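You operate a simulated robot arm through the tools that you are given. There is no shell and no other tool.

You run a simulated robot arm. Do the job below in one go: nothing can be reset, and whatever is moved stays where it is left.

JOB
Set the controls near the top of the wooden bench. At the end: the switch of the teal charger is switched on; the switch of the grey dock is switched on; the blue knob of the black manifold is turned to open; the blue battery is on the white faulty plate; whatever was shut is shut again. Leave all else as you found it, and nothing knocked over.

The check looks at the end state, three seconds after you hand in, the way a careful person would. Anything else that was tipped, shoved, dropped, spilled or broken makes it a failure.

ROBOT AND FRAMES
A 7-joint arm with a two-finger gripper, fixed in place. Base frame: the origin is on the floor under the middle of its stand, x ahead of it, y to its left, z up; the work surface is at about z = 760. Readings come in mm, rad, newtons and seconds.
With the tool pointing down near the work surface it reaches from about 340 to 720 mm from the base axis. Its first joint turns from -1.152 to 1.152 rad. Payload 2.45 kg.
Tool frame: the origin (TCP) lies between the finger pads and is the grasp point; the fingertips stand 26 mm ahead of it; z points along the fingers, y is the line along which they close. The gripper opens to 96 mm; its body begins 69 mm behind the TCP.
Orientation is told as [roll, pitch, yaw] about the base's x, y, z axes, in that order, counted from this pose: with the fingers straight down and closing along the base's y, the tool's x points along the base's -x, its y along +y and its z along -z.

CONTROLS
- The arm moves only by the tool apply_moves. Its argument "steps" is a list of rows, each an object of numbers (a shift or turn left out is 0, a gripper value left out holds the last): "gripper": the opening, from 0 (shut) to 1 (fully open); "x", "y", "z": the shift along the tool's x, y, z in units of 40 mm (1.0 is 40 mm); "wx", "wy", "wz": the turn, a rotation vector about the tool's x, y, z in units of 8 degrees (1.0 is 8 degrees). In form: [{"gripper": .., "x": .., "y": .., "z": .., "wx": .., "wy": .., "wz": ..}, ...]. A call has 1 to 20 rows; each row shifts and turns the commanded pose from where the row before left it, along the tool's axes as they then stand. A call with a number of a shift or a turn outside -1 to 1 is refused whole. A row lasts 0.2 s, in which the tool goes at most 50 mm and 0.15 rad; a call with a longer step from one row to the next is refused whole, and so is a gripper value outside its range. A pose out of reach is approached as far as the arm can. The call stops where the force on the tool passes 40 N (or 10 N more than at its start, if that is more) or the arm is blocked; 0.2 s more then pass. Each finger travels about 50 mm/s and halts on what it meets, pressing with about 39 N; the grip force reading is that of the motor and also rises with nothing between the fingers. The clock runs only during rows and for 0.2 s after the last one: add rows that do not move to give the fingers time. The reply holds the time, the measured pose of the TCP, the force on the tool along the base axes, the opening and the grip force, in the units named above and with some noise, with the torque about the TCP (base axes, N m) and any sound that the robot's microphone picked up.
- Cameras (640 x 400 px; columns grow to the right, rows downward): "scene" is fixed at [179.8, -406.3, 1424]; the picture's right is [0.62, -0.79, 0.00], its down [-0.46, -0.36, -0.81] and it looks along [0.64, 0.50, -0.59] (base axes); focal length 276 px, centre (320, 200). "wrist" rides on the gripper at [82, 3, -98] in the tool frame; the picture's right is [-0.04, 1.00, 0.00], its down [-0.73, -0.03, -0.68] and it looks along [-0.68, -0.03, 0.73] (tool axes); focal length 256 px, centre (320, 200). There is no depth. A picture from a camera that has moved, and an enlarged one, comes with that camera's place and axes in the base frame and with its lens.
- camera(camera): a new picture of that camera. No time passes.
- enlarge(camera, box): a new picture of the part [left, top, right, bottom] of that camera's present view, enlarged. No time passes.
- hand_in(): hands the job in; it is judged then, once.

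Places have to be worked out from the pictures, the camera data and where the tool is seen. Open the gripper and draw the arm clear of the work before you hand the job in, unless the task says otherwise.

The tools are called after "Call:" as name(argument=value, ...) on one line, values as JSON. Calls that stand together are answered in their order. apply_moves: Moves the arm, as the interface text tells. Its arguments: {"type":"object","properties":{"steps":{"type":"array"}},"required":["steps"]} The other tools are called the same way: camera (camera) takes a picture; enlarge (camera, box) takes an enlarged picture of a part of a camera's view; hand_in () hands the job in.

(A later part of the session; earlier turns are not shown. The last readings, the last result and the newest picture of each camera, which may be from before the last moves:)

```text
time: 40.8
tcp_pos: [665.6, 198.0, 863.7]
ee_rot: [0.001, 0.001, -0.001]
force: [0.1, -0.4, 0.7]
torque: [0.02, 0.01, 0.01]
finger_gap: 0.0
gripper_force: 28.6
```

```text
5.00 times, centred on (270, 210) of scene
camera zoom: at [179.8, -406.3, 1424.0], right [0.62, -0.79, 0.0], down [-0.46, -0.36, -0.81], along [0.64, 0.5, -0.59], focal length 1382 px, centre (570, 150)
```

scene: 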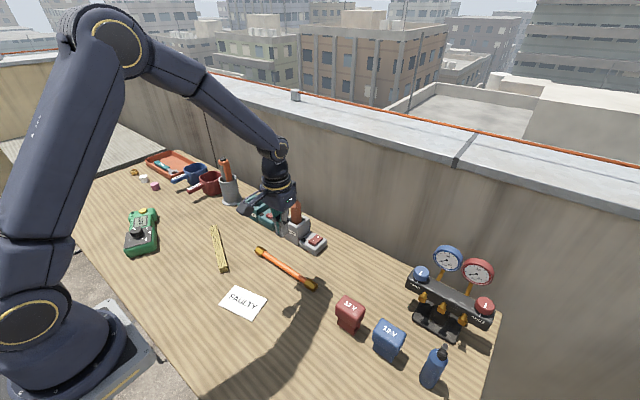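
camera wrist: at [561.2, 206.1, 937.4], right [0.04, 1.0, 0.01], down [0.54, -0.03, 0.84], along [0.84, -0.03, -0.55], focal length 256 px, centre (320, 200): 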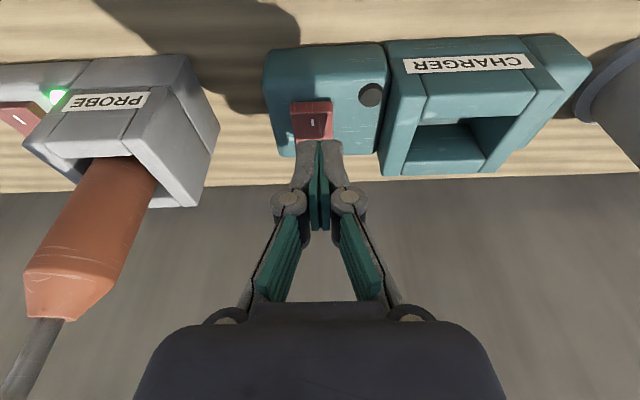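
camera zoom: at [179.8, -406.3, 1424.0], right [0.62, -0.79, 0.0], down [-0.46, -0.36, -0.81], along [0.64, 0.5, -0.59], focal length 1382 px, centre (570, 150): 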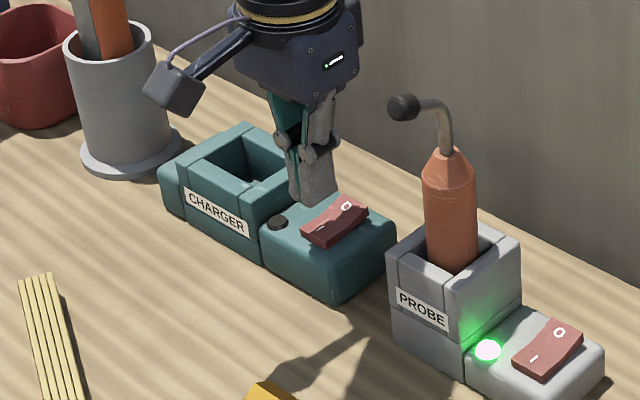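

The charger hasn't moved. With the tool vertical, the tip now covers the I half from x≈655 to 676. I press straight down here.

Call:
apply_moves(steps=[{"x": 0.06, "z": 0.35}, {"z": 0.3}, {"z": 0.05}, {"z": 0.05}, {"z": 0.05}, {"z": 0.05}, {"z": 0.05}, {"z": 0.05}, {"x": 0}])

Call:
enlarge(camera="wrist", box=[260, 80, 400, 200])

```text
time: 42.2
tcp_pos: [662.9, 197.7, 834.6]
ee_rot: [0.003, -0.001, -0.002]
force: [-4.5, -1.6, 10.0]
torque: [-0.06, -0.01, 0.01]
finger_gap: 6.1
gripper_force: 28.7
stopped in row 6: the force on the tool passed its limit at 44 N (the readings are from after the stop); the commanded pose is now the measured one
```

```text
3.33 times, centred on (330, 140) of wrist
camera zoom: at [580.9, 201.8, 933.3], right [0.04, 1.0, 0.0], down [0.73, -0.03, 0.68], along [0.68, -0.03, -0.73], focal length 853 px, centre (287, 400)
```

zoom: 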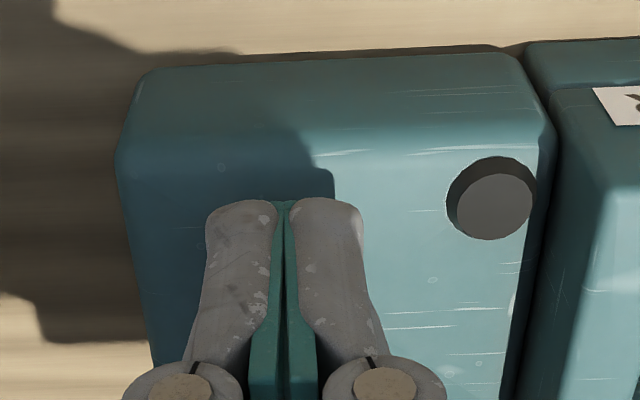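

Call:
enlarge(camera="scene", box=[240, 185, 300, 235])

```text
8.00 times, centred on (270, 210) of scene
camera zoom: at [179.4, -406.4, 1424.0], right [0.62, -0.79, 0.0], down [-0.46, -0.36, -0.81], along [0.64, 0.5, -0.59], focal length 2212 px, centre (720, 120)
```

zoom: 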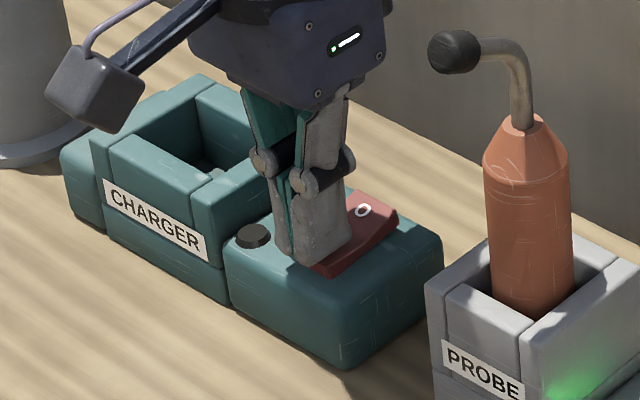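

Call:
apply_moves(steps=[{"z": -0.4}, {"z": -0.6}, {"x": 0.6}, {"x": 0.6}, {"x": 0}])

Call:
enlarge(camera="scene", box=[240, 185, 300, 235])

Call:
enlarge(camera="wrist", box=[250, 60, 450, 200])

```text
time: 43.4
tcp_pos: [613.9, 198.1, 874.1]
ee_rot: [0.001, -0.002, -0.001]
force: [-0.5, 0.2, 0.8]
torque: [0.03, 0.02, -0.01]
finger_gap: 0.2
gripper_force: 28.7
```

```text
8.00 times, centred on (270, 210) of scene
camera zoom: at [179.8, -406.3, 1424.0], right [0.62, -0.79, 0.0], down [-0.46, -0.36, -0.81], along [0.64, 0.5, -0.59], focal length 2212 px, centre (720, 120)
```

zoom: 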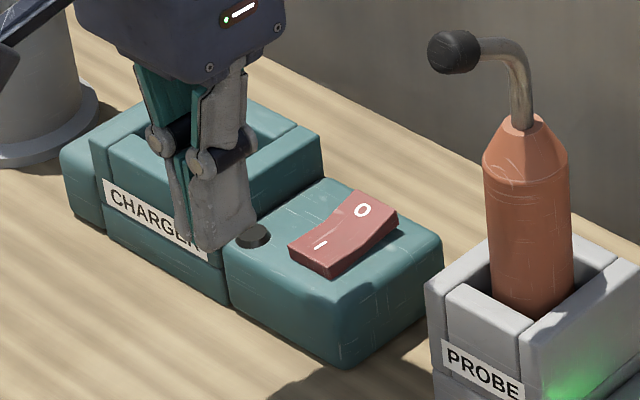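

```text
2.86 times, centred on (350, 130) of wrist
camera zoom: at [532.3, 202.4, 971.9], right [0.04, 1.0, 0.0], down [0.73, -0.03, 0.68], along [0.68, -0.03, -0.73], focal length 731 px, centre (234, 400)
```

zoom: 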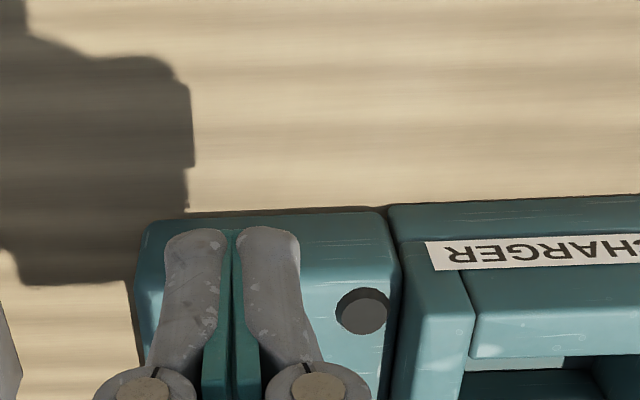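

Call:
enlarge(camera="scene", box=[260, 200, 290, 225])

Call:
enlarge(camera="scene", box=[300, 225, 330, 250])

```text
16.00 times, centred on (275, 212) of scene
camera zoom: at [179.8, -406.3, 1424.0], right [0.62, -0.79, 0.0], down [-0.46, -0.36, -0.81], along [0.64, 0.5, -0.59], focal length 4423 px, centre (1040, 0)
```

zoom: 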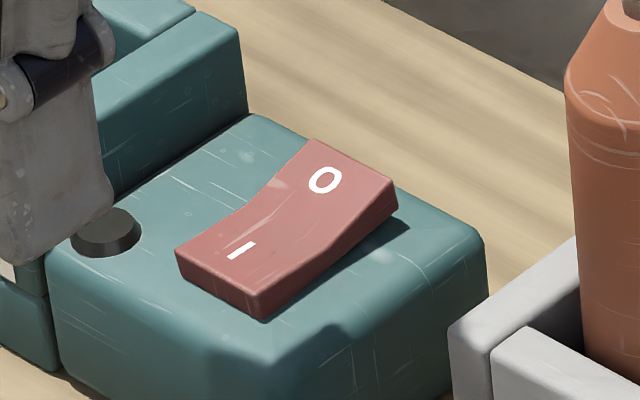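

```text
16.00 times, centred on (315, 238) of scene
camera zoom: at [179.8, -406.3, 1424.0], right [0.62, -0.79, 0.0], down [-0.46, -0.36, -0.81], along [0.64, 0.5, -0.59], focal length 4423 px, centre (400, -400)
```

zoom: 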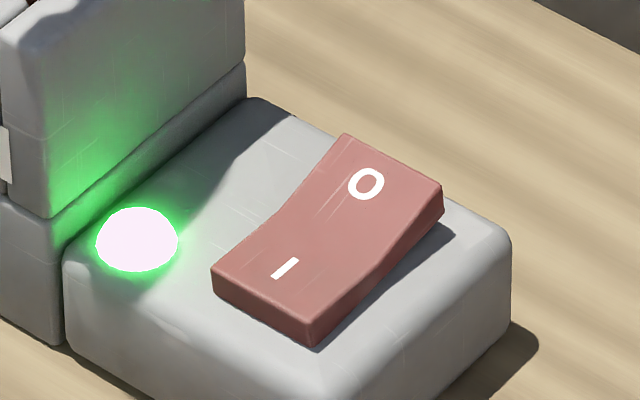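

The charger's rocker now sits as the dock's does, I end down and O end up, so it is switched on; its lamp presumably needs a battery. Next the knob: I retreat inward and travel high over to the manifold side.

Call:
apply_moves(steps=[{"x": 0.8, "z": -0.6}, {"x": 0.8, "z": -0.8}, {"x": 0.8, "z": -0.8}, {"x": 0.8, "z": -0.8}, {"y": -0.9}, {"y": -0.9}, {"y": -0.9}, {"y": -0.9}, {"y": -0.9}, {"y": -0.9}, {"y": -0.9}, {"y": -0.9}, {"y": -0.9}, {"y": -0.9}, {"y": -0.9}, {"y": -0.9}, {"x": 0}])

```text
time: 47.0
tcp_pos: [488.6, -234.9, 991.6]
ee_rot: [0.001, 0.0, -0.001]
force: [-0.2, -0.5, 0.8]
torque: [-0.02, 0.02, -0.02]
finger_gap: 0.0
gripper_force: 28.5
```

Now I open to about 53 mm, yaw to -60° and lean the fingers outward 22° while the arm is well bent.

Call:
apply_moves(steps=[{"wz": 0.94, "gripper": 0.55}, {"wz": 0.94}, {"wz": 0.94}, {"wz": 0.94}, {"wz": 0.94}, {"wz": 0.94}, {"wz": 0.94}, {"wz": 0.92}, {"wy": -0.92}, {"wy": -0.92}, {"wy": -0.91}, {"x": 0}])

```text
time: 49.6
tcp_pos: [488.1, -233.5, 993.5]
ee_rot: [0.001, -0.383, -1.052]
force: [-0.6, 0.0, 1.0]
torque: [0.02, -0.03, 0.01]
finger_gap: 52.8
gripper_force: 0.0
```

No reach flags this time. I go out horizontally at z≈993 to a point above the knob and look.

Call:
apply_moves(steps=[{"x": -0.643, "y": 0.47, "z": 0.259}, {"x": -0.643, "y": 0.47, "z": 0.259}, {"x": -0.643, "y": 0.47, "z": 0.259}, {"x": -0.643, "y": 0.47, "z": 0.259}, {"x": -0.643, "y": 0.47, "z": 0.259}, {"x": -0.643, "y": 0.47, "z": 0.259}, {"x": 0}])

Call:
camera(camera="wrist")

Call:
enlarge(camera="scene", box=[380, 200, 500, 320])

```text
time: 51.2
tcp_pos: [666.3, -322.1, 990.3]
ee_rot: [0.002, -0.383, -1.051]
force: [-0.3, 0.1, 0.2]
torque: [-0.01, -0.05, -0.02]
finger_gap: 53.0
gripper_force: 0.0
```

```text
taken
camera wrist: at [612.3, -222.4, 1052.0], right [0.88, 0.47, 0.02], down [0.19, -0.39, 0.9], along [0.43, -0.8, -0.43], focal length 256 px, centre (320, 200)
```

wrist: 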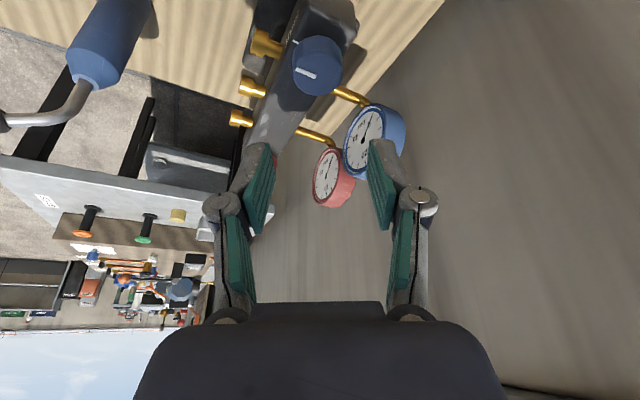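

```text
3.33 times, centred on (440, 260) of scene
camera zoom: at [179.8, -406.3, 1424.0], right [0.62, -0.79, 0.0], down [-0.46, -0.36, -0.81], along [0.64, 0.5, -0.59], focal length 922 px, centre (-80, 0)
```

zoom: 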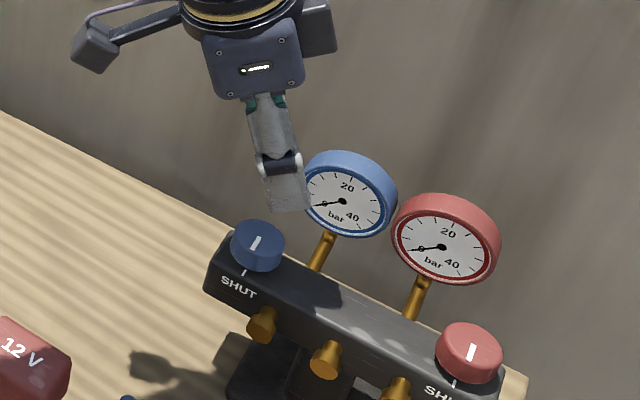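

Call:
enlarge(camera="wrist", box=[250, 0, 410, 120])

Call:
enlarge(camera="scene", box=[400, 250, 450, 290])

```text
3.33 times, centred on (330, 60) of wrist
camera zoom: at [612.3, -222.4, 1052.0], right [0.88, 0.47, 0.02], down [0.19, -0.39, 0.9], along [0.43, -0.8, -0.43], focal length 853 px, centre (287, 667)
```

zoom: 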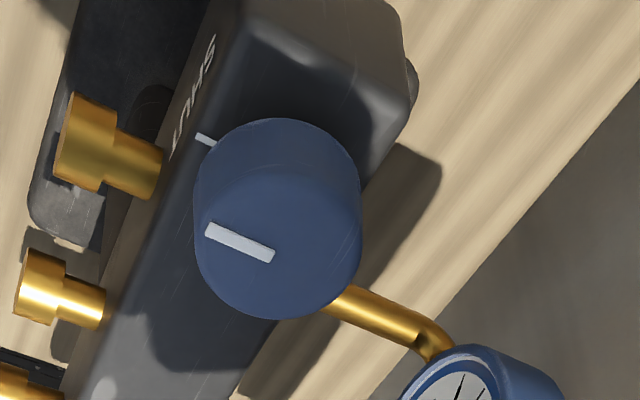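

```text
10.00 times, centred on (425, 270) of scene
camera zoom: at [179.8, -406.3, 1424.0], right [0.62, -0.79, 0.0], down [-0.46, -0.36, -0.81], along [0.64, 0.5, -0.59], focal length 2764 px, centre (-730, -500)
```

zoom: 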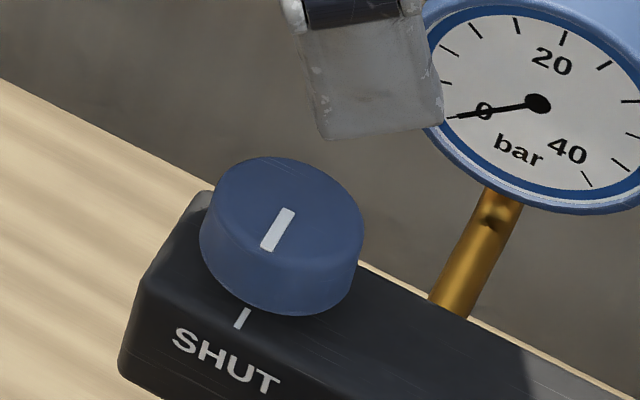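

The close view gives the knob top centre at (671, -331, 897), with its base at about z = 882. My TCP is placed so the tips straddle it. I descend 42 mm and check the alignment.

Call:
apply_moves(steps=[{"x": 0.16, "y": -0.012, "z": 0.5}, {"x": 0.2, "z": 0.5}, {"x": 0}])

Call:
camera(camera="wrist")

Call:
enlarge(camera="wrist", box=[220, 20, 420, 180])

Call:
enlarge(camera="scene", box=[390, 230, 470, 290])

```text
time: 52.0
tcp_pos: [667.6, -323.3, 950.3]
ee_rot: [0.001, -0.383, -1.048]
force: [1.6, 0.5, -0.4]
torque: [0.01, -0.02, 0.01]
finger_gap: 52.6
gripper_force: 0.2
```

```text
taken
camera wrist: at [613.8, -223.4, 1011.6], right [0.88, 0.47, 0.02], down [0.19, -0.39, 0.9], along [0.43, -0.8, -0.43], focal length 256 px, centre (320, 200)
```

wrist: 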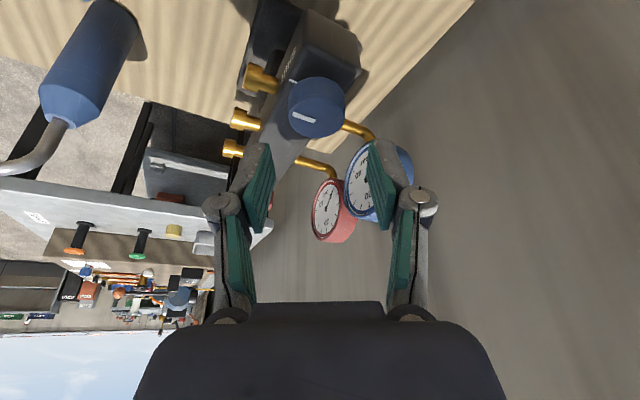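

```text
2.50 times, centred on (320, 100) of wrist
camera zoom: at [613.8, -223.4, 1011.6], right [0.88, 0.47, 0.02], down [0.19, -0.39, 0.9], along [0.43, -0.8, -0.43], focal length 640 px, centre (320, 450)
```

zoom: 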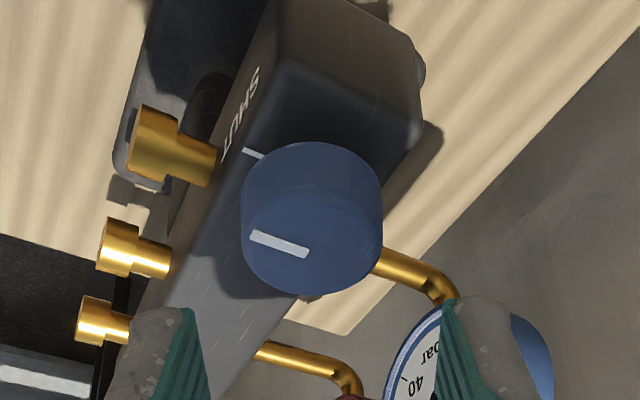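

```text
6.67 times, centred on (430, 260) of scene
camera zoom: at [179.8, -406.3, 1424.0], right [0.62, -0.79, 0.0], down [-0.46, -0.36, -0.81], along [0.64, 0.5, -0.59], focal length 1843 px, centre (-413, -200)
```

zoom: 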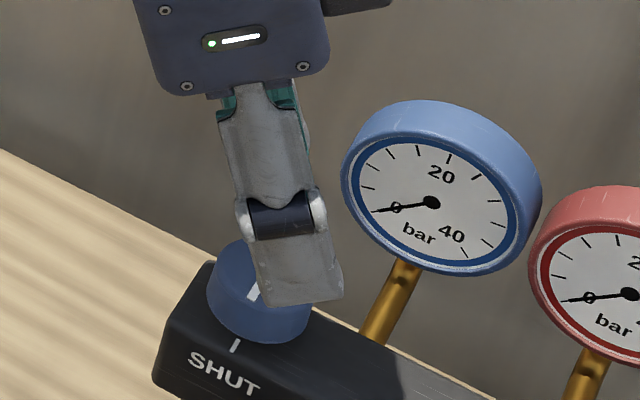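

The knob sits about 2 mm to the -y' side of the tool plane. I shift by that amount and descend the remaining 36 mm so the tips straddle the knob just above the bar.

Call:
apply_moves(steps=[{"x": -0.03, "y": -0.05, "z": 0.013}, {"x": 0.112, "z": 0.278}, {"x": 0.112, "z": 0.278}, {"x": 0.09, "z": 0.22}, {"x": 0}])

Call:
camera(camera="wrist")

Call:
enlarge(camera="wrist", box=[220, 60, 420, 220])

Call:
enlarge(camera="scene", box=[390, 230, 470, 290])

```text
time: 53.2
tcp_pos: [666.5, -324.9, 915.7]
ee_rot: [0.002, -0.383, -1.05]
force: [0.6, -0.2, -0.2]
torque: [0.0, -0.02, 0.0]
finger_gap: 52.8
gripper_force: 0.2
```

```text
taken
camera wrist: at [612.6, -225.3, 977.5], right [0.88, 0.47, 0.02], down [0.19, -0.39, 0.9], along [0.43, -0.8, -0.43], focal length 256 px, centre (320, 200)
```

wrist: 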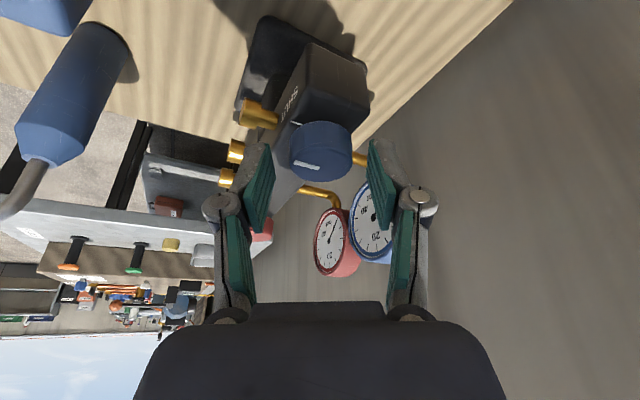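

```text
2.50 times, centred on (320, 140) of wrist
camera zoom: at [612.6, -225.3, 977.5], right [0.88, 0.47, 0.02], down [0.19, -0.39, 0.9], along [0.43, -0.8, -0.43], focal length 640 px, centre (320, 350)
```

zoom: 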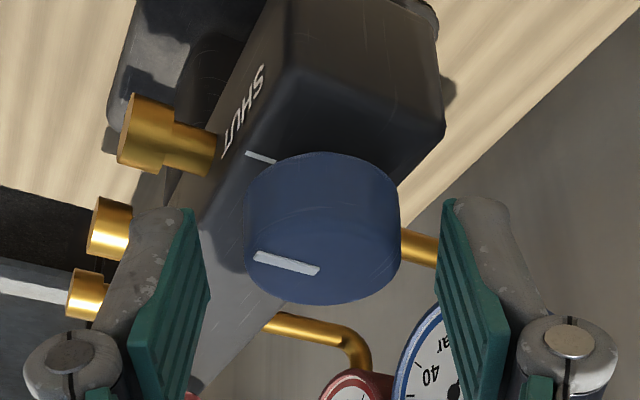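

```text
6.67 times, centred on (430, 260) of scene
camera zoom: at [179.8, -406.3, 1424.0], right [0.62, -0.79, 0.0], down [-0.46, -0.36, -0.81], along [0.64, 0.5, -0.59], focal length 1843 px, centre (-413, -200)
```

zoom: 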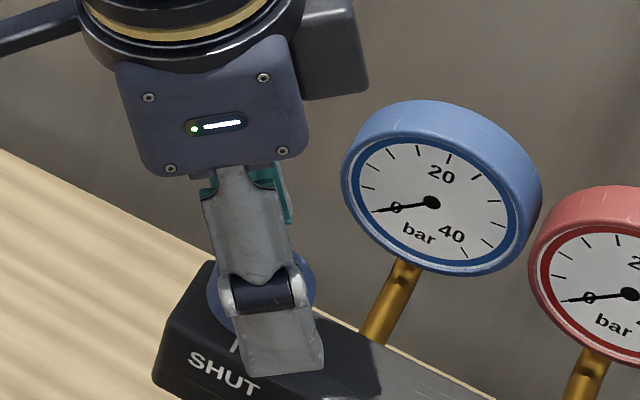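

The fingers straddle the knob centrally, within about 0.5 mm. I lower 3 mm more for a better bite and then close gently on the knob.

Call:
apply_moves(steps=[{"x": 0.014, "z": 0.035}, {"x": 0.014, "z": 0.035}, {"x": 0}, {"gripper": 0.38}, {"gripper": 0.3}, {"x": 0}])

Call:
enlarge(camera="wrist", box=[220, 60, 420, 220])

Call:
enlarge(camera="scene", box=[390, 230, 470, 290])

```text
time: 54.6
tcp_pos: [668.2, -325.8, 914.0]
ee_rot: [0.002, -0.383, -1.049]
force: [0.6, -0.6, -0.4]
torque: [0.01, -0.18, 0.02]
finger_gap: 34.6
gripper_force: 38.9
```

```text
2.50 times, centred on (320, 140) of wrist
camera zoom: at [613.3, -225.4, 974.8], right [0.88, 0.47, 0.02], down [0.19, -0.39, 0.9], along [0.43, -0.8, -0.43], focal length 640 px, centre (320, 350)
```

zoom: 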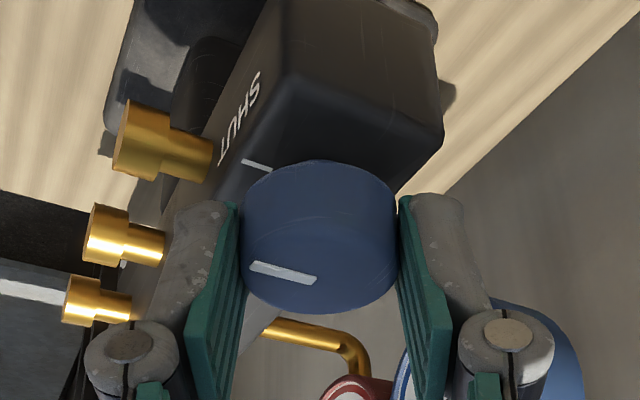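

```text
6.67 times, centred on (430, 260) of scene
camera zoom: at [179.8, -406.3, 1424.0], right [0.62, -0.79, 0.0], down [-0.46, -0.36, -0.81], along [0.64, 0.5, -0.59], focal length 1843 px, centre (-413, -200)
```

zoom: 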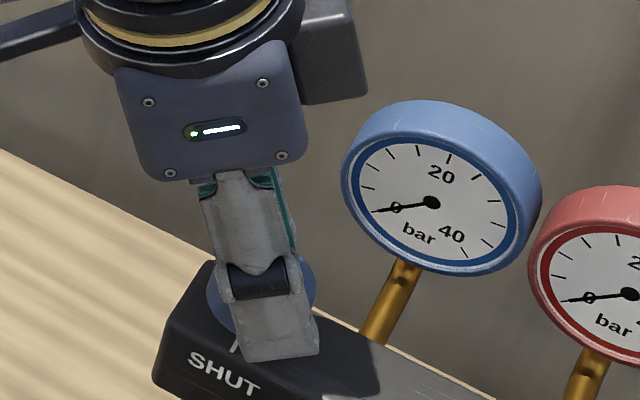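

The knob is held, gap 34.6 mm, with almost no side force. I turn counter-clockwise (seen from above) about the knob's vertical axis, first by just 8°, and check the forces.

Call:
apply_moves(steps=[{"y": -0.012, "wx": -0.187, "wz": -0.464}, {"y": -0.012, "wx": -0.187, "wz": -0.464}, {"x": 0}])

Call:
enlarge(camera="scene", box=[390, 230, 470, 290])

Call:
enlarge(camera="wrist", box=[220, 60, 420, 220])

```text
time: 55.4
tcp_pos: [664.9, -325.9, 913.9]
ee_rot: [0.002, -0.382, -0.91]
force: [-1.1, 2.2, -0.1]
torque: [-0.14, -0.19, 0.0]
finger_gap: 34.1
gripper_force: 38.5
```

```text
6.67 times, centred on (430, 260) of scene
camera zoom: at [179.8, -406.2, 1424.0], right [0.62, -0.79, 0.0], down [-0.46, -0.36, -0.81], along [0.64, 0.5, -0.59], focal length 1843 px, centre (-413, -200)
```

zoom: 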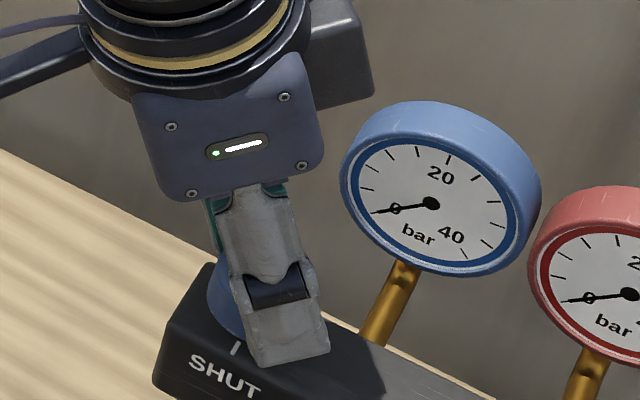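

```text
2.50 times, centred on (320, 140) of wrist
camera zoom: at [598.5, -234.8, 974.9], right [0.81, 0.59, 0.02], down [0.24, -0.36, 0.9], along [0.53, -0.73, -0.43], focal length 640 px, centre (320, 350)
```

zoom: 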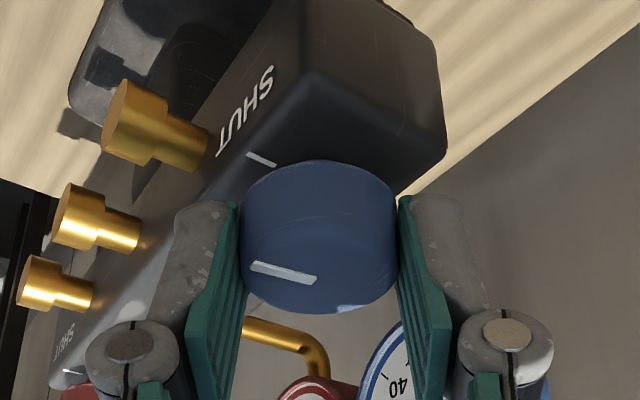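

The knob turns with the gripper and the side forces are only about 2 N. I continue the turn in 8° rows, 24° per call.

Call:
apply_moves(steps=[{"y": -0.0245, "wx": -0.374, "wz": -0.928}, {"y": -0.0245, "wx": -0.374, "wz": -0.928}, {"y": -0.0245, "wx": -0.374, "wz": -0.928}, {"x": 0}])

Call:
enlarge(camera="wrist", box=[220, 60, 420, 220])

```text
time: 56.4
tcp_pos: [662.8, -327.0, 912.7]
ee_rot: [0.002, -0.382, -0.488]
force: [0.5, 1.9, -0.1]
torque: [0.54, 0.41, 0.01]
finger_gap: 34.3
gripper_force: 39.1
```

```text
2.50 times, centred on (320, 140) of wrist
camera zoom: at [565.3, -271.8, 974.8], right [0.5, 0.86, 0.02], down [0.36, -0.23, 0.9], along [0.79, -0.45, -0.43], focal length 640 px, centre (320, 350)
```

zoom: 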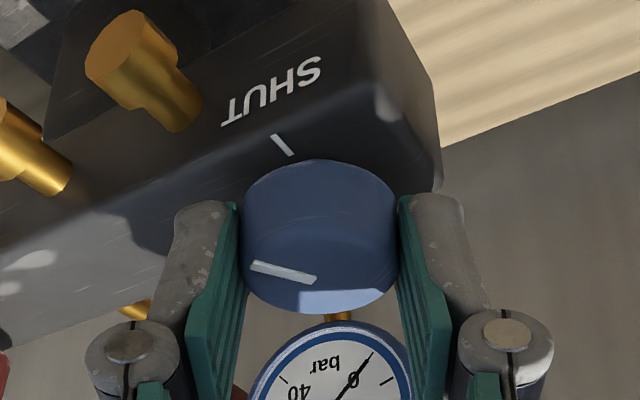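

The knob has turned 32° with no resistance. I continue another 24°.

Call:
apply_moves(steps=[{"y": -0.0245, "wx": -0.374, "wz": -0.928}, {"y": -0.0245, "wx": -0.374, "wz": -0.928}, {"y": -0.0245, "wx": -0.374, "wz": -0.928}, {"x": 0}])

Call:
enlarge(camera="wrist", box=[220, 60, 420, 220])

Call:
enlarge(camera="scene", box=[380, 220, 500, 310])

```text
time: 57.4
tcp_pos: [662.9, -329.9, 913.6]
ee_rot: [0.003, -0.385, -0.071]
force: [0.3, 6.6, 4.4]
torque: [0.37, 0.52, 0.01]
finger_gap: 34.3
gripper_force: 39.1
```

```text
2.50 times, centred on (320, 140) of wrist
camera zoom: at [550.4, -318.8, 974.6], right [0.11, 0.99, 0.02], down [0.42, -0.06, 0.9], along [0.9, -0.09, -0.43], focal length 640 px, centre (320, 350)
```

zoom: 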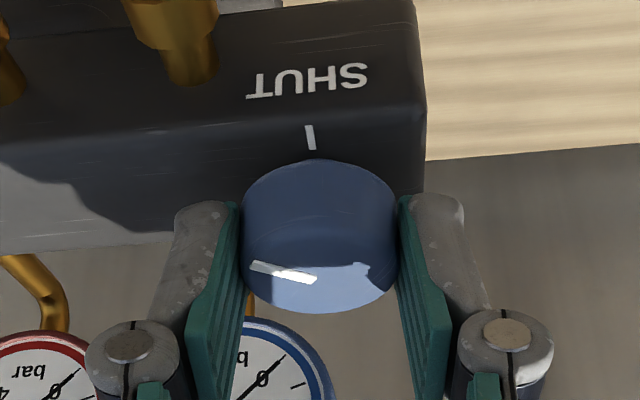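

```text
4.44 times, centred on (440, 265) of scene
camera zoom: at [179.7, -406.1, 1424.0], right [0.62, -0.79, 0.0], down [-0.46, -0.36, -0.81], along [0.64, 0.5, -0.59], focal length 1229 px, centre (-213, -89)
```

zoom: 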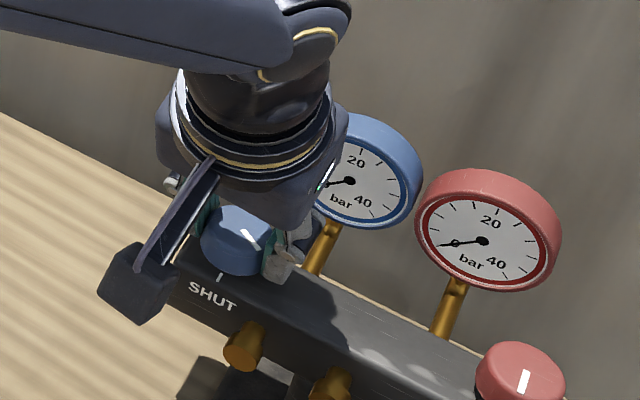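

The knob has turned 56°, with a small side force of about 7 N in y building up. I do 16° more with a smaller lateral correction to relax it.

Call:
apply_moves(steps=[{"y": -0.005, "wx": -0.374, "wz": -0.928}, {"y": -0.005, "wx": -0.374, "wz": -0.928}, {"x": 0}])

Call:
enlarge(camera="wrist", box=[220, 60, 420, 220])

```text
time: 58.2
tcp_pos: [662.3, -331.9, 914.1]
ee_rot: [-0.002, -0.387, 0.208]
force: [4.6, 0.0, 2.0]
torque: [0.11, 0.03, 0.0]
finger_gap: 34.3
gripper_force: 39.2
```

```text
2.50 times, centred on (320, 140) of wrist
camera zoom: at [551.0, -351.2, 974.6], right [-0.17, 0.99, 0.01], down [0.42, 0.06, 0.91], along [0.89, 0.16, -0.42], focal length 640 px, centre (320, 350)
```

zoom: 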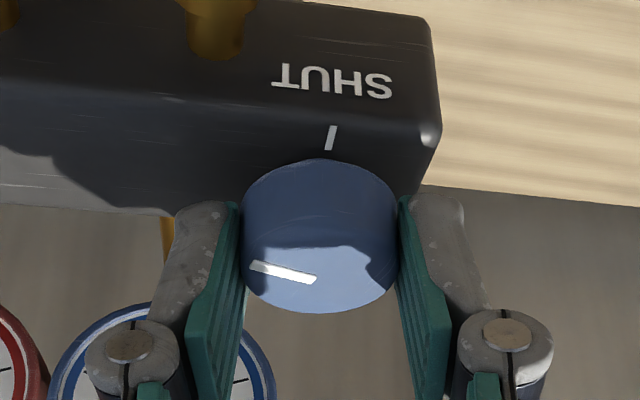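

72° turned, still no stop. I open the fingers, rotate back about the knob axis without touching it, and look before regripping.

Call:
apply_moves(steps=[{"gripper": 0.55}, {"x": 0}, {"x": 0}])

Call:
enlarge(camera="wrist", box=[220, 60, 420, 220])

Call:
enlarge(camera="scene", box=[380, 220, 500, 310])

```text
time: 59.0
tcp_pos: [662.1, -331.4, 912.5]
ee_rot: [0.002, -0.384, 0.208]
force: [0.4, -0.5, 0.2]
torque: [0.0, 0.01, -0.01]
finger_gap: 53.0
gripper_force: 0.0
```

```text
2.50 times, centred on (320, 140) of wrist
camera zoom: at [550.8, -350.6, 974.4], right [-0.17, 0.99, 0.02], down [0.42, 0.06, 0.9], along [0.89, 0.16, -0.43], focal length 640 px, centre (320, 350)
```

zoom: 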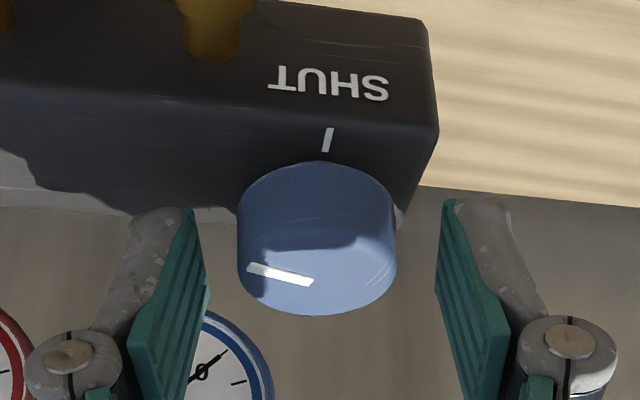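

```text
4.44 times, centred on (440, 265) of scene
camera zoom: at [179.8, -406.3, 1424.0], right [0.62, -0.79, 0.0], down [-0.46, -0.36, -0.81], along [0.64, 0.5, -0.59], focal length 1229 px, centre (-213, -89)
```

zoom: 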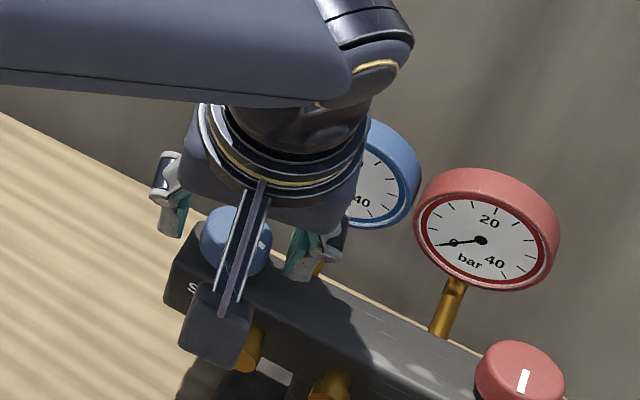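

The manifold is in place and the knob stays where I left it, 72° round. I rotate the open hand back about the knob axis.

Call:
apply_moves(steps=[{"y": 0.0245, "wx": 0.374, "wz": 0.928}, {"y": 0.0245, "wx": 0.374, "wz": 0.928}, {"y": 0.0245, "wx": 0.374, "wz": 0.928}, {"y": 0.0245, "wx": 0.374, "wz": 0.928}, {"y": 0.0245, "wx": 0.374, "wz": 0.928}, {"y": 0.0245, "wx": 0.374, "wz": 0.928}, {"y": 0.0245, "wx": 0.374, "wz": 0.928}, {"y": 0.0245, "wx": 0.374, "wz": 0.928}, {"y": 0.0245, "wx": 0.374, "wz": 0.928}, {"x": 0}])

Call:
enlarge(camera="wrist", box=[220, 60, 420, 220])

Call:
enlarge(camera="scene", box=[380, 220, 500, 310])

```text
time: 61.2
tcp_pos: [664.0, -323.4, 912.8]
ee_rot: [0.0, -0.382, -1.05]
force: [-0.1, -0.1, -0.2]
torque: [0.0, 0.0, 0.01]
finger_gap: 52.8
gripper_force: 0.0
```

```text
2.50 times, centred on (320, 140) of wrist
camera zoom: at [611.6, -223.7, 974.0], right [0.89, 0.46, 0.02], down [0.19, -0.39, 0.9], along [0.43, -0.8, -0.43], focal length 640 px, centre (320, 350)
```

zoom: 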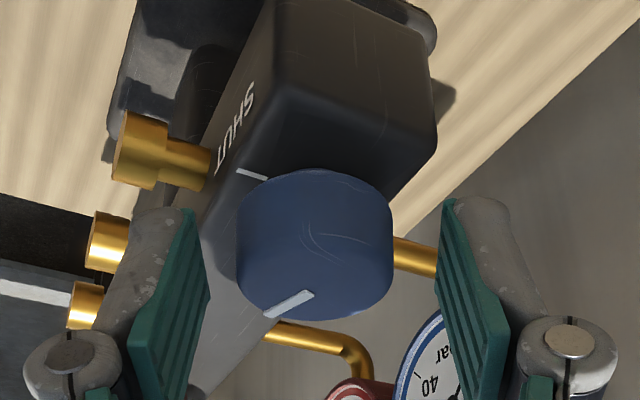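

```text
4.44 times, centred on (440, 265) of scene
camera zoom: at [179.8, -406.3, 1424.0], right [0.62, -0.79, 0.0], down [-0.46, -0.36, -0.81], along [0.64, 0.5, -0.59], focal length 1229 px, centre (-213, -89)
```

zoom: 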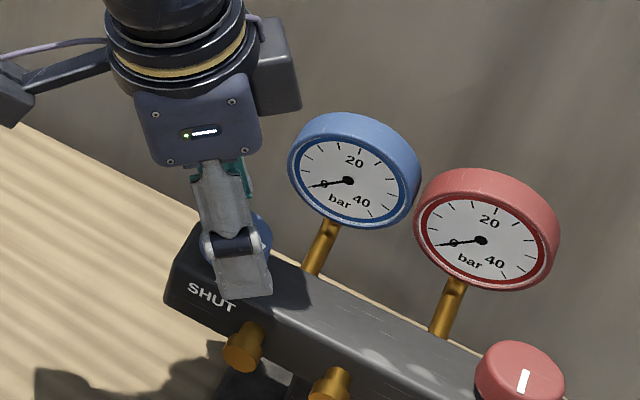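

The knob pointer is now clearly about 72° past SHUT. It sits about 1.3 mm off-centre, so I correct that, regrip and turn a further 8°, watching the torque.

Call:
apply_moves(steps=[{"x": 0.03, "y": -0.032, "z": -0.012}, {"x": 0}, {"gripper": 0.38}, {"gripper": 0.3}, {"x": 0}, {"y": -0.012, "wx": -0.187, "wz": -0.464}, {"y": -0.012, "wx": -0.187, "wz": -0.464}, {"x": 0}])

Call:
enlarge(camera="wrist", box=[220, 60, 420, 220])

```text
time: 63.0
tcp_pos: [663.6, -322.9, 914.1]
ee_rot: [0.003, -0.382, -0.908]
force: [-2.6, 4.2, -0.1]
torque: [0.06, -0.04, 0.01]
finger_gap: 34.4
gripper_force: 39.5
```

```text
2.50 times, centred on (320, 140) of wrist
camera zoom: at [595.3, -232.4, 974.1], right [0.81, 0.59, 0.02], down [0.24, -0.36, 0.9], along [0.54, -0.73, -0.43], focal length 640 px, centre (320, 350)
```

zoom: 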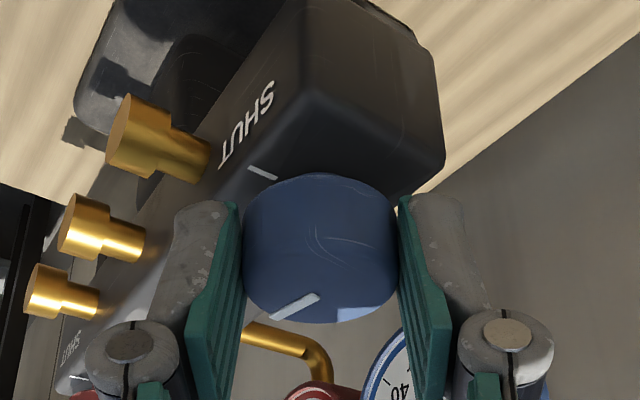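

80° now. I continue 16° and watch for a stop.

Call:
apply_moves(steps=[{"y": -0.016, "wx": -0.374, "wz": -0.928}, {"y": -0.016, "wx": -0.374, "wz": -0.928}, {"x": 0}])

Call:
enlarge(camera="wrist", box=[220, 60, 420, 220])

Call:
enlarge(camera="scene", box=[380, 220, 500, 310])

```text
time: 63.8
tcp_pos: [661.5, -325.7, 912.8]
ee_rot: [0.002, -0.383, -0.628]
force: [-1.0, -0.5, -0.1]
torque: [0.11, 0.2, -0.02]
finger_gap: 34.1
gripper_force: 38.8
```

```text
2.50 times, centred on (320, 140) of wrist
camera zoom: at [571.7, -255.7, 974.1], right [0.62, 0.79, 0.02], down [0.33, -0.28, 0.9], along [0.71, -0.55, -0.43], focal length 640 px, centre (320, 350)
```

zoom: 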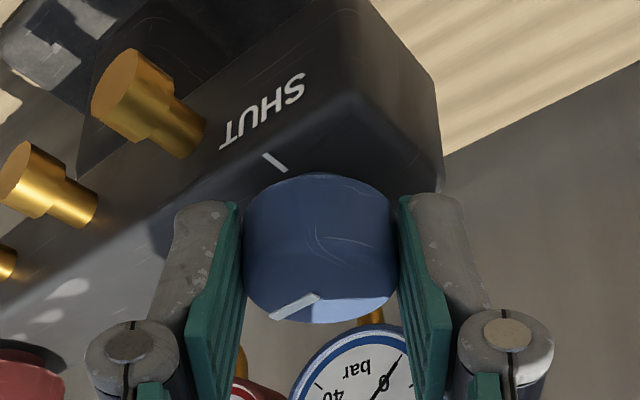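

```text
4.44 times, centred on (440, 265) of scene
camera zoom: at [179.8, -406.4, 1423.9], right [0.62, -0.79, 0.0], down [-0.46, -0.36, -0.81], along [0.64, 0.5, -0.59], focal length 1229 px, centre (-213, -89)
```

zoom: 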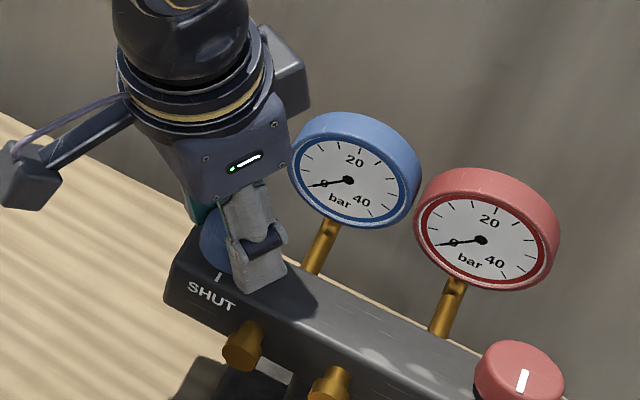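

96° and still free. I continue, 16° at a time, until a stop shows in the torque.

Call:
apply_moves(steps=[{"y": -0.018, "wx": -0.374, "wz": -0.928}, {"y": -0.018, "wx": -0.374, "wz": -0.928}, {"x": 0}])

Call:
enlarge(camera="wrist", box=[220, 60, 420, 220])

```text
time: 64.6
tcp_pos: [661.1, -325.3, 912.8]
ee_rot: [0.002, -0.384, -0.35]
force: [-2.0, 0.0, 0.2]
torque: [0.04, 0.41, -0.03]
finger_gap: 34.3
gripper_force: 39.0
```

```text
2.50 times, centred on (320, 140) of wrist
camera zoom: at [555.9, -283.5, 974.1], right [0.38, 0.93, 0.02], down [0.39, -0.17, 0.9], along [0.84, -0.33, -0.43], focal length 640 px, centre (320, 350)
```

zoom: 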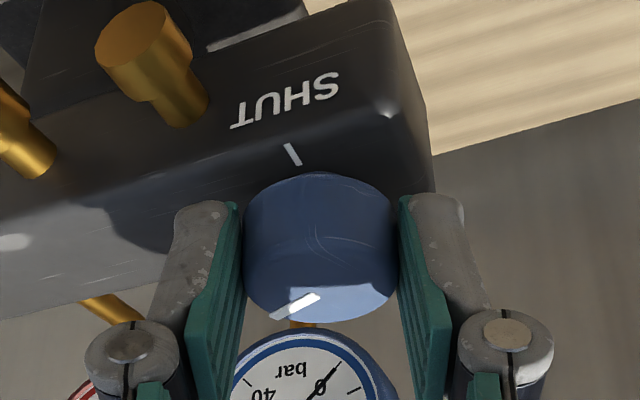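

Call:
apply_moves(steps=[{"y": -0.02, "wx": -0.374, "wz": -0.928}, {"y": -0.02, "wx": -0.374, "wz": -0.928}, {"x": 0}])

Call:
enlarge(camera="wrist", box=[220, 60, 420, 220])

Call:
enlarge(camera="scene", box=[380, 220, 500, 310])

```text
time: 65.4
tcp_pos: [661.6, -326.0, 913.8]
ee_rot: [0.0, -0.383, -0.071]
force: [0.4, -0.2, -0.3]
torque: [0.26, 0.12, 0.03]
finger_gap: 34.4
gripper_force: 38.8
```

```text
2.50 times, centred on (320, 140) of wrist
camera zoom: at [548.4, -315.4, 974.2], right [0.11, 0.99, 0.02], down [0.42, -0.06, 0.9], along [0.9, -0.09, -0.43], focal length 640 px, centre (320, 350)
```

zoom: 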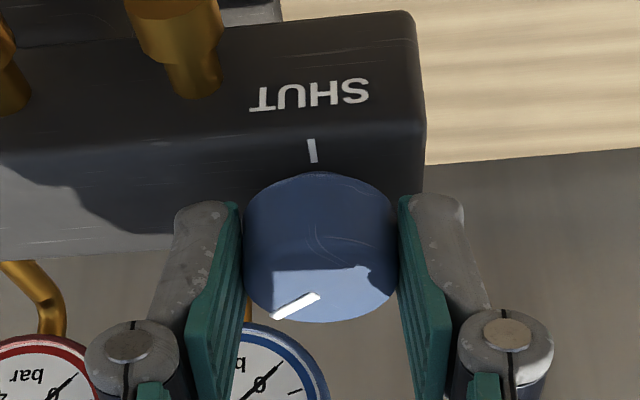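

```text
4.44 times, centred on (440, 265) of scene
camera zoom: at [179.9, -406.4, 1423.9], right [0.62, -0.79, 0.0], down [-0.46, -0.36, -0.81], along [0.64, 0.5, -0.59], focal length 1229 px, centre (-213, -89)
```

zoom: 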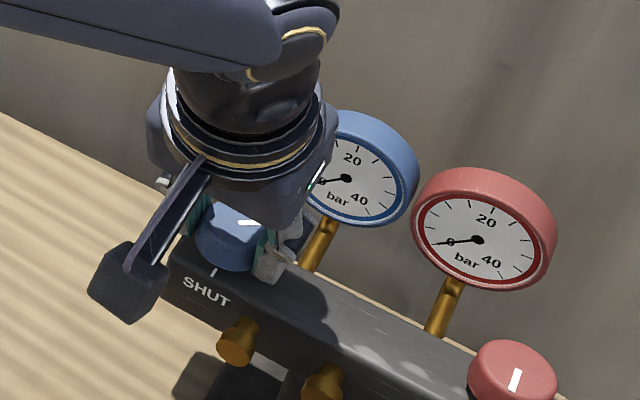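

The readings are calm, but in the scene view the manifold seems to have crept a few mm. I compare its foot closely before going on.

Call:
enlarge(camera="scene", box=[390, 230, 510, 350])

```text
3.33 times, centred on (450, 290) of scene
camera zoom: at [179.9, -406.4, 1423.9], right [0.62, -0.79, 0.0], down [-0.46, -0.36, -0.81], along [0.64, 0.5, -0.59], focal length 922 px, centre (-113, -100)
```

zoom: 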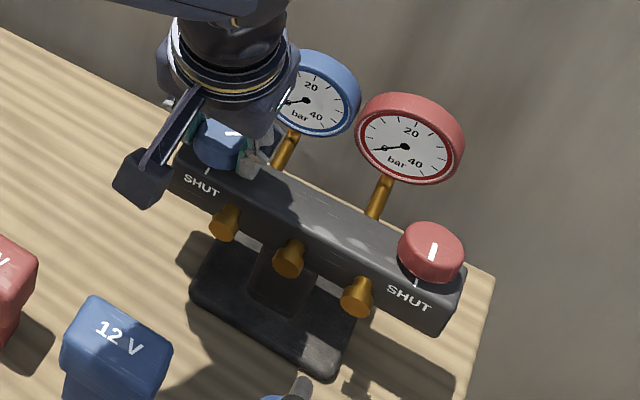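

The manifold has crept about 3 mm because I under-compensated the offset: the knob axis is about 8.9 mm ahead of the TCP. I now use the correct compensation and at the same time ease the manifold back by about (+1.9, -2.4) mm while turning 16° further.

Call:
apply_moves(steps=[{"x": -0.024, "y": -0.028, "z": 0.01}, {"x": -0.024, "y": -0.028, "z": 0.01}, {"y": -0.031, "wx": -0.374, "wz": -0.928}, {"y": -0.031, "wx": -0.374, "wz": -0.928}, {"x": 0}])

Call:
enlarge(camera="scene", box=[390, 230, 510, 350])

Call:
enlarge(camera="wrist", box=[220, 60, 420, 220])

```text
time: 66.6
tcp_pos: [661.2, -331.1, 913.7]
ee_rot: [0.001, -0.385, 0.211]
force: [-2.9, 5.1, 0.9]
torque: [0.12, -0.09, 0.07]
finger_gap: 34.5
gripper_force: 38.4
```

```text
3.33 times, centred on (450, 290) of scene
camera zoom: at [179.7, -406.2, 1424.0], right [0.62, -0.79, 0.0], down [-0.46, -0.36, -0.81], along [0.64, 0.5, -0.59], focal length 922 px, centre (-113, -100)
```

zoom: 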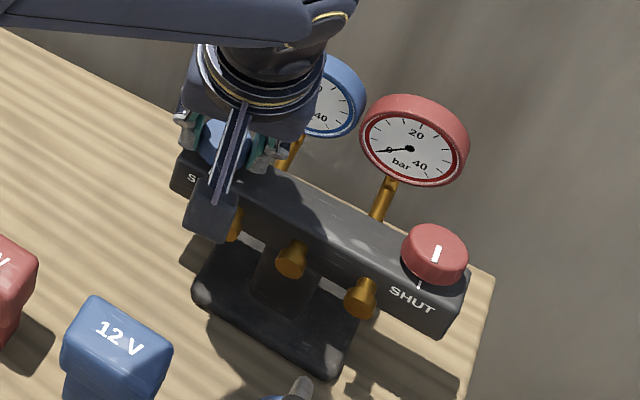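

```text
2.50 times, centred on (320, 140) of wrist
camera zoom: at [551.1, -351.3, 974.7], right [-0.17, 0.99, 0.02], down [0.42, 0.06, 0.9], along [0.89, 0.16, -0.43], focal length 640 px, centre (320, 350)
```

zoom: 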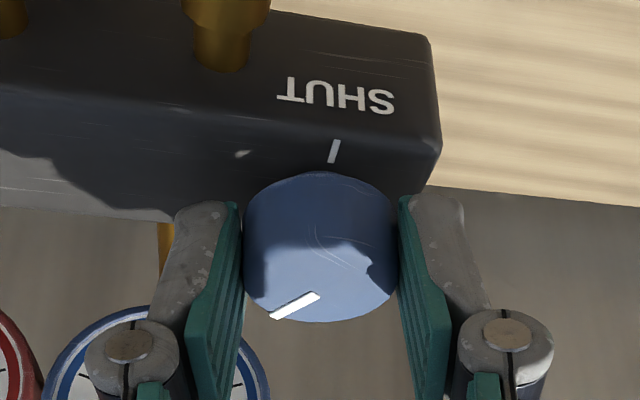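

The manifold is back on its original place within about 1 px and the knob is at 144°. I release, rotate the open hand back with the right compensation, and check the centring.

Call:
apply_moves(steps=[{"gripper": 0.55}, {"x": 0}, {"y": 0.031, "wx": 0.374, "wz": 0.928}, {"y": 0.031, "wx": 0.374, "wz": 0.928}, {"y": 0.031, "wx": 0.374, "wz": 0.928}, {"y": 0.031, "wx": 0.374, "wz": 0.928}, {"y": 0.031, "wx": 0.374, "wz": 0.928}, {"y": 0.031, "wx": 0.374, "wz": 0.928}, {"y": 0.031, "wx": 0.374, "wz": 0.928}, {"y": 0.031, "wx": 0.374, "wz": 0.928}, {"x": 0}])

Call:
enlarge(camera="wrist", box=[220, 60, 420, 220])

Call:
enlarge(camera="scene", box=[390, 230, 510, 350])

```text
time: 69.0
tcp_pos: [664.7, -322.9, 913.2]
ee_rot: [0.003, -0.382, -0.911]
force: [0.6, 0.1, 0.3]
torque: [0.01, 0.04, -0.02]
finger_gap: 52.7
gripper_force: 0.1
```

```text
2.50 times, centred on (320, 140) of wrist
camera zoom: at [597.8, -231.3, 974.6], right [0.81, 0.58, 0.02], down [0.24, -0.36, 0.9], along [0.53, -0.73, -0.43], focal length 640 px, centre (320, 350)
```

zoom: 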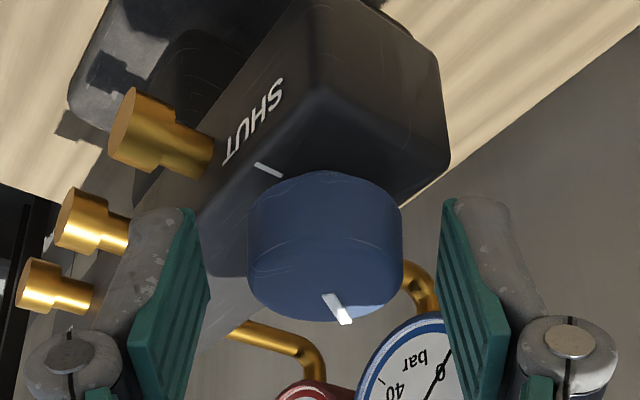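

```text
3.33 times, centred on (450, 290) of scene
camera zoom: at [179.8, -406.3, 1424.0], right [0.62, -0.79, 0.0], down [-0.46, -0.36, -0.81], along [0.64, 0.5, -0.59], focal length 922 px, centre (-113, -100)
```

zoom: 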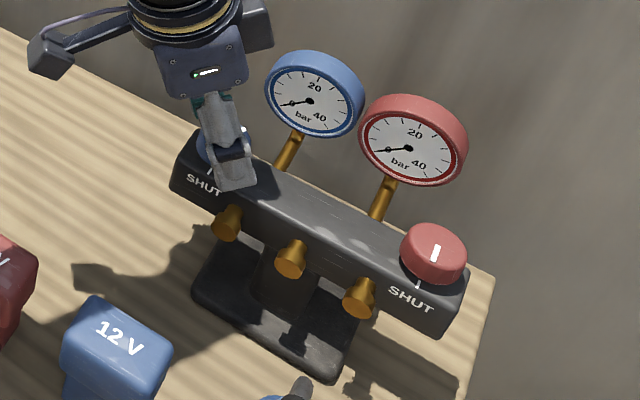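

The manifold is exactly where it started. The knob centre is about 1.1 mm to the +y' side, so I correct, regrip and turn on by 16°.

Call:
apply_moves(steps=[{"y": 0.028}, {"x": 0}, {"gripper": 0.38}, {"gripper": 0.3}, {"x": 0}, {"y": -0.031, "wx": -0.374, "wz": -0.928}, {"y": -0.031, "wx": -0.374, "wz": -0.928}, {"x": 0}])

Call:
enlarge(camera="scene", box=[390, 230, 510, 350])

Call:
enlarge(camera="wrist", box=[220, 60, 420, 220])

```text
time: 70.8
tcp_pos: [664.0, -323.2, 912.4]
ee_rot: [0.002, -0.384, -0.629]
force: [-1.2, 1.5, 5.0]
torque: [0.31, 0.53, -0.01]
finger_gap: 34.4
gripper_force: 39.1
```

```text
3.33 times, centred on (450, 290) of scene
camera zoom: at [179.6, -406.2, 1424.0], right [0.62, -0.79, 0.0], down [-0.46, -0.36, -0.81], along [0.64, 0.5, -0.59], focal length 922 px, centre (-113, -100)
```

zoom: 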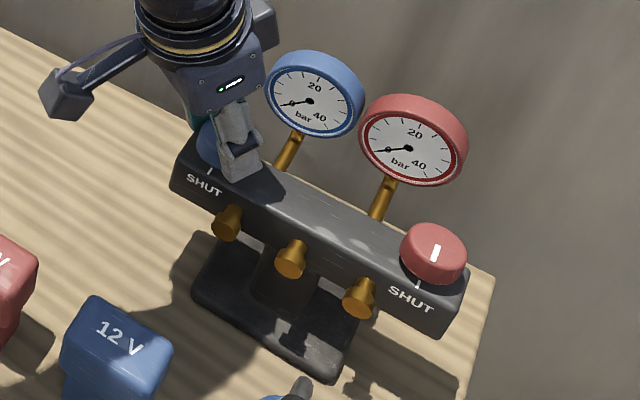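

```text
2.50 times, centred on (320, 140) of wrist
camera zoom: at [574.3, -254.8, 974.6], right [0.62, 0.79, 0.02], down [0.33, -0.28, 0.9], along [0.72, -0.55, -0.43], focal length 640 px, centre (320, 350)
```

zoom: 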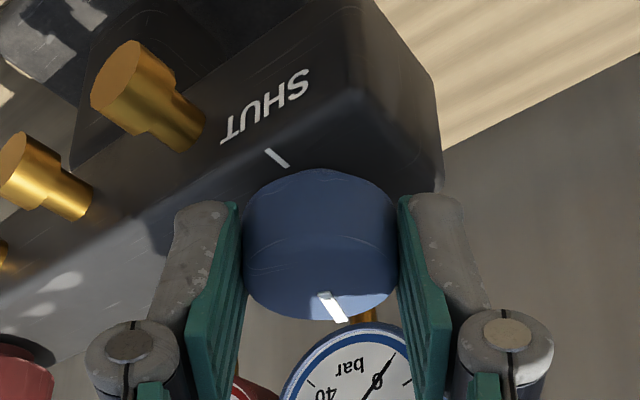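

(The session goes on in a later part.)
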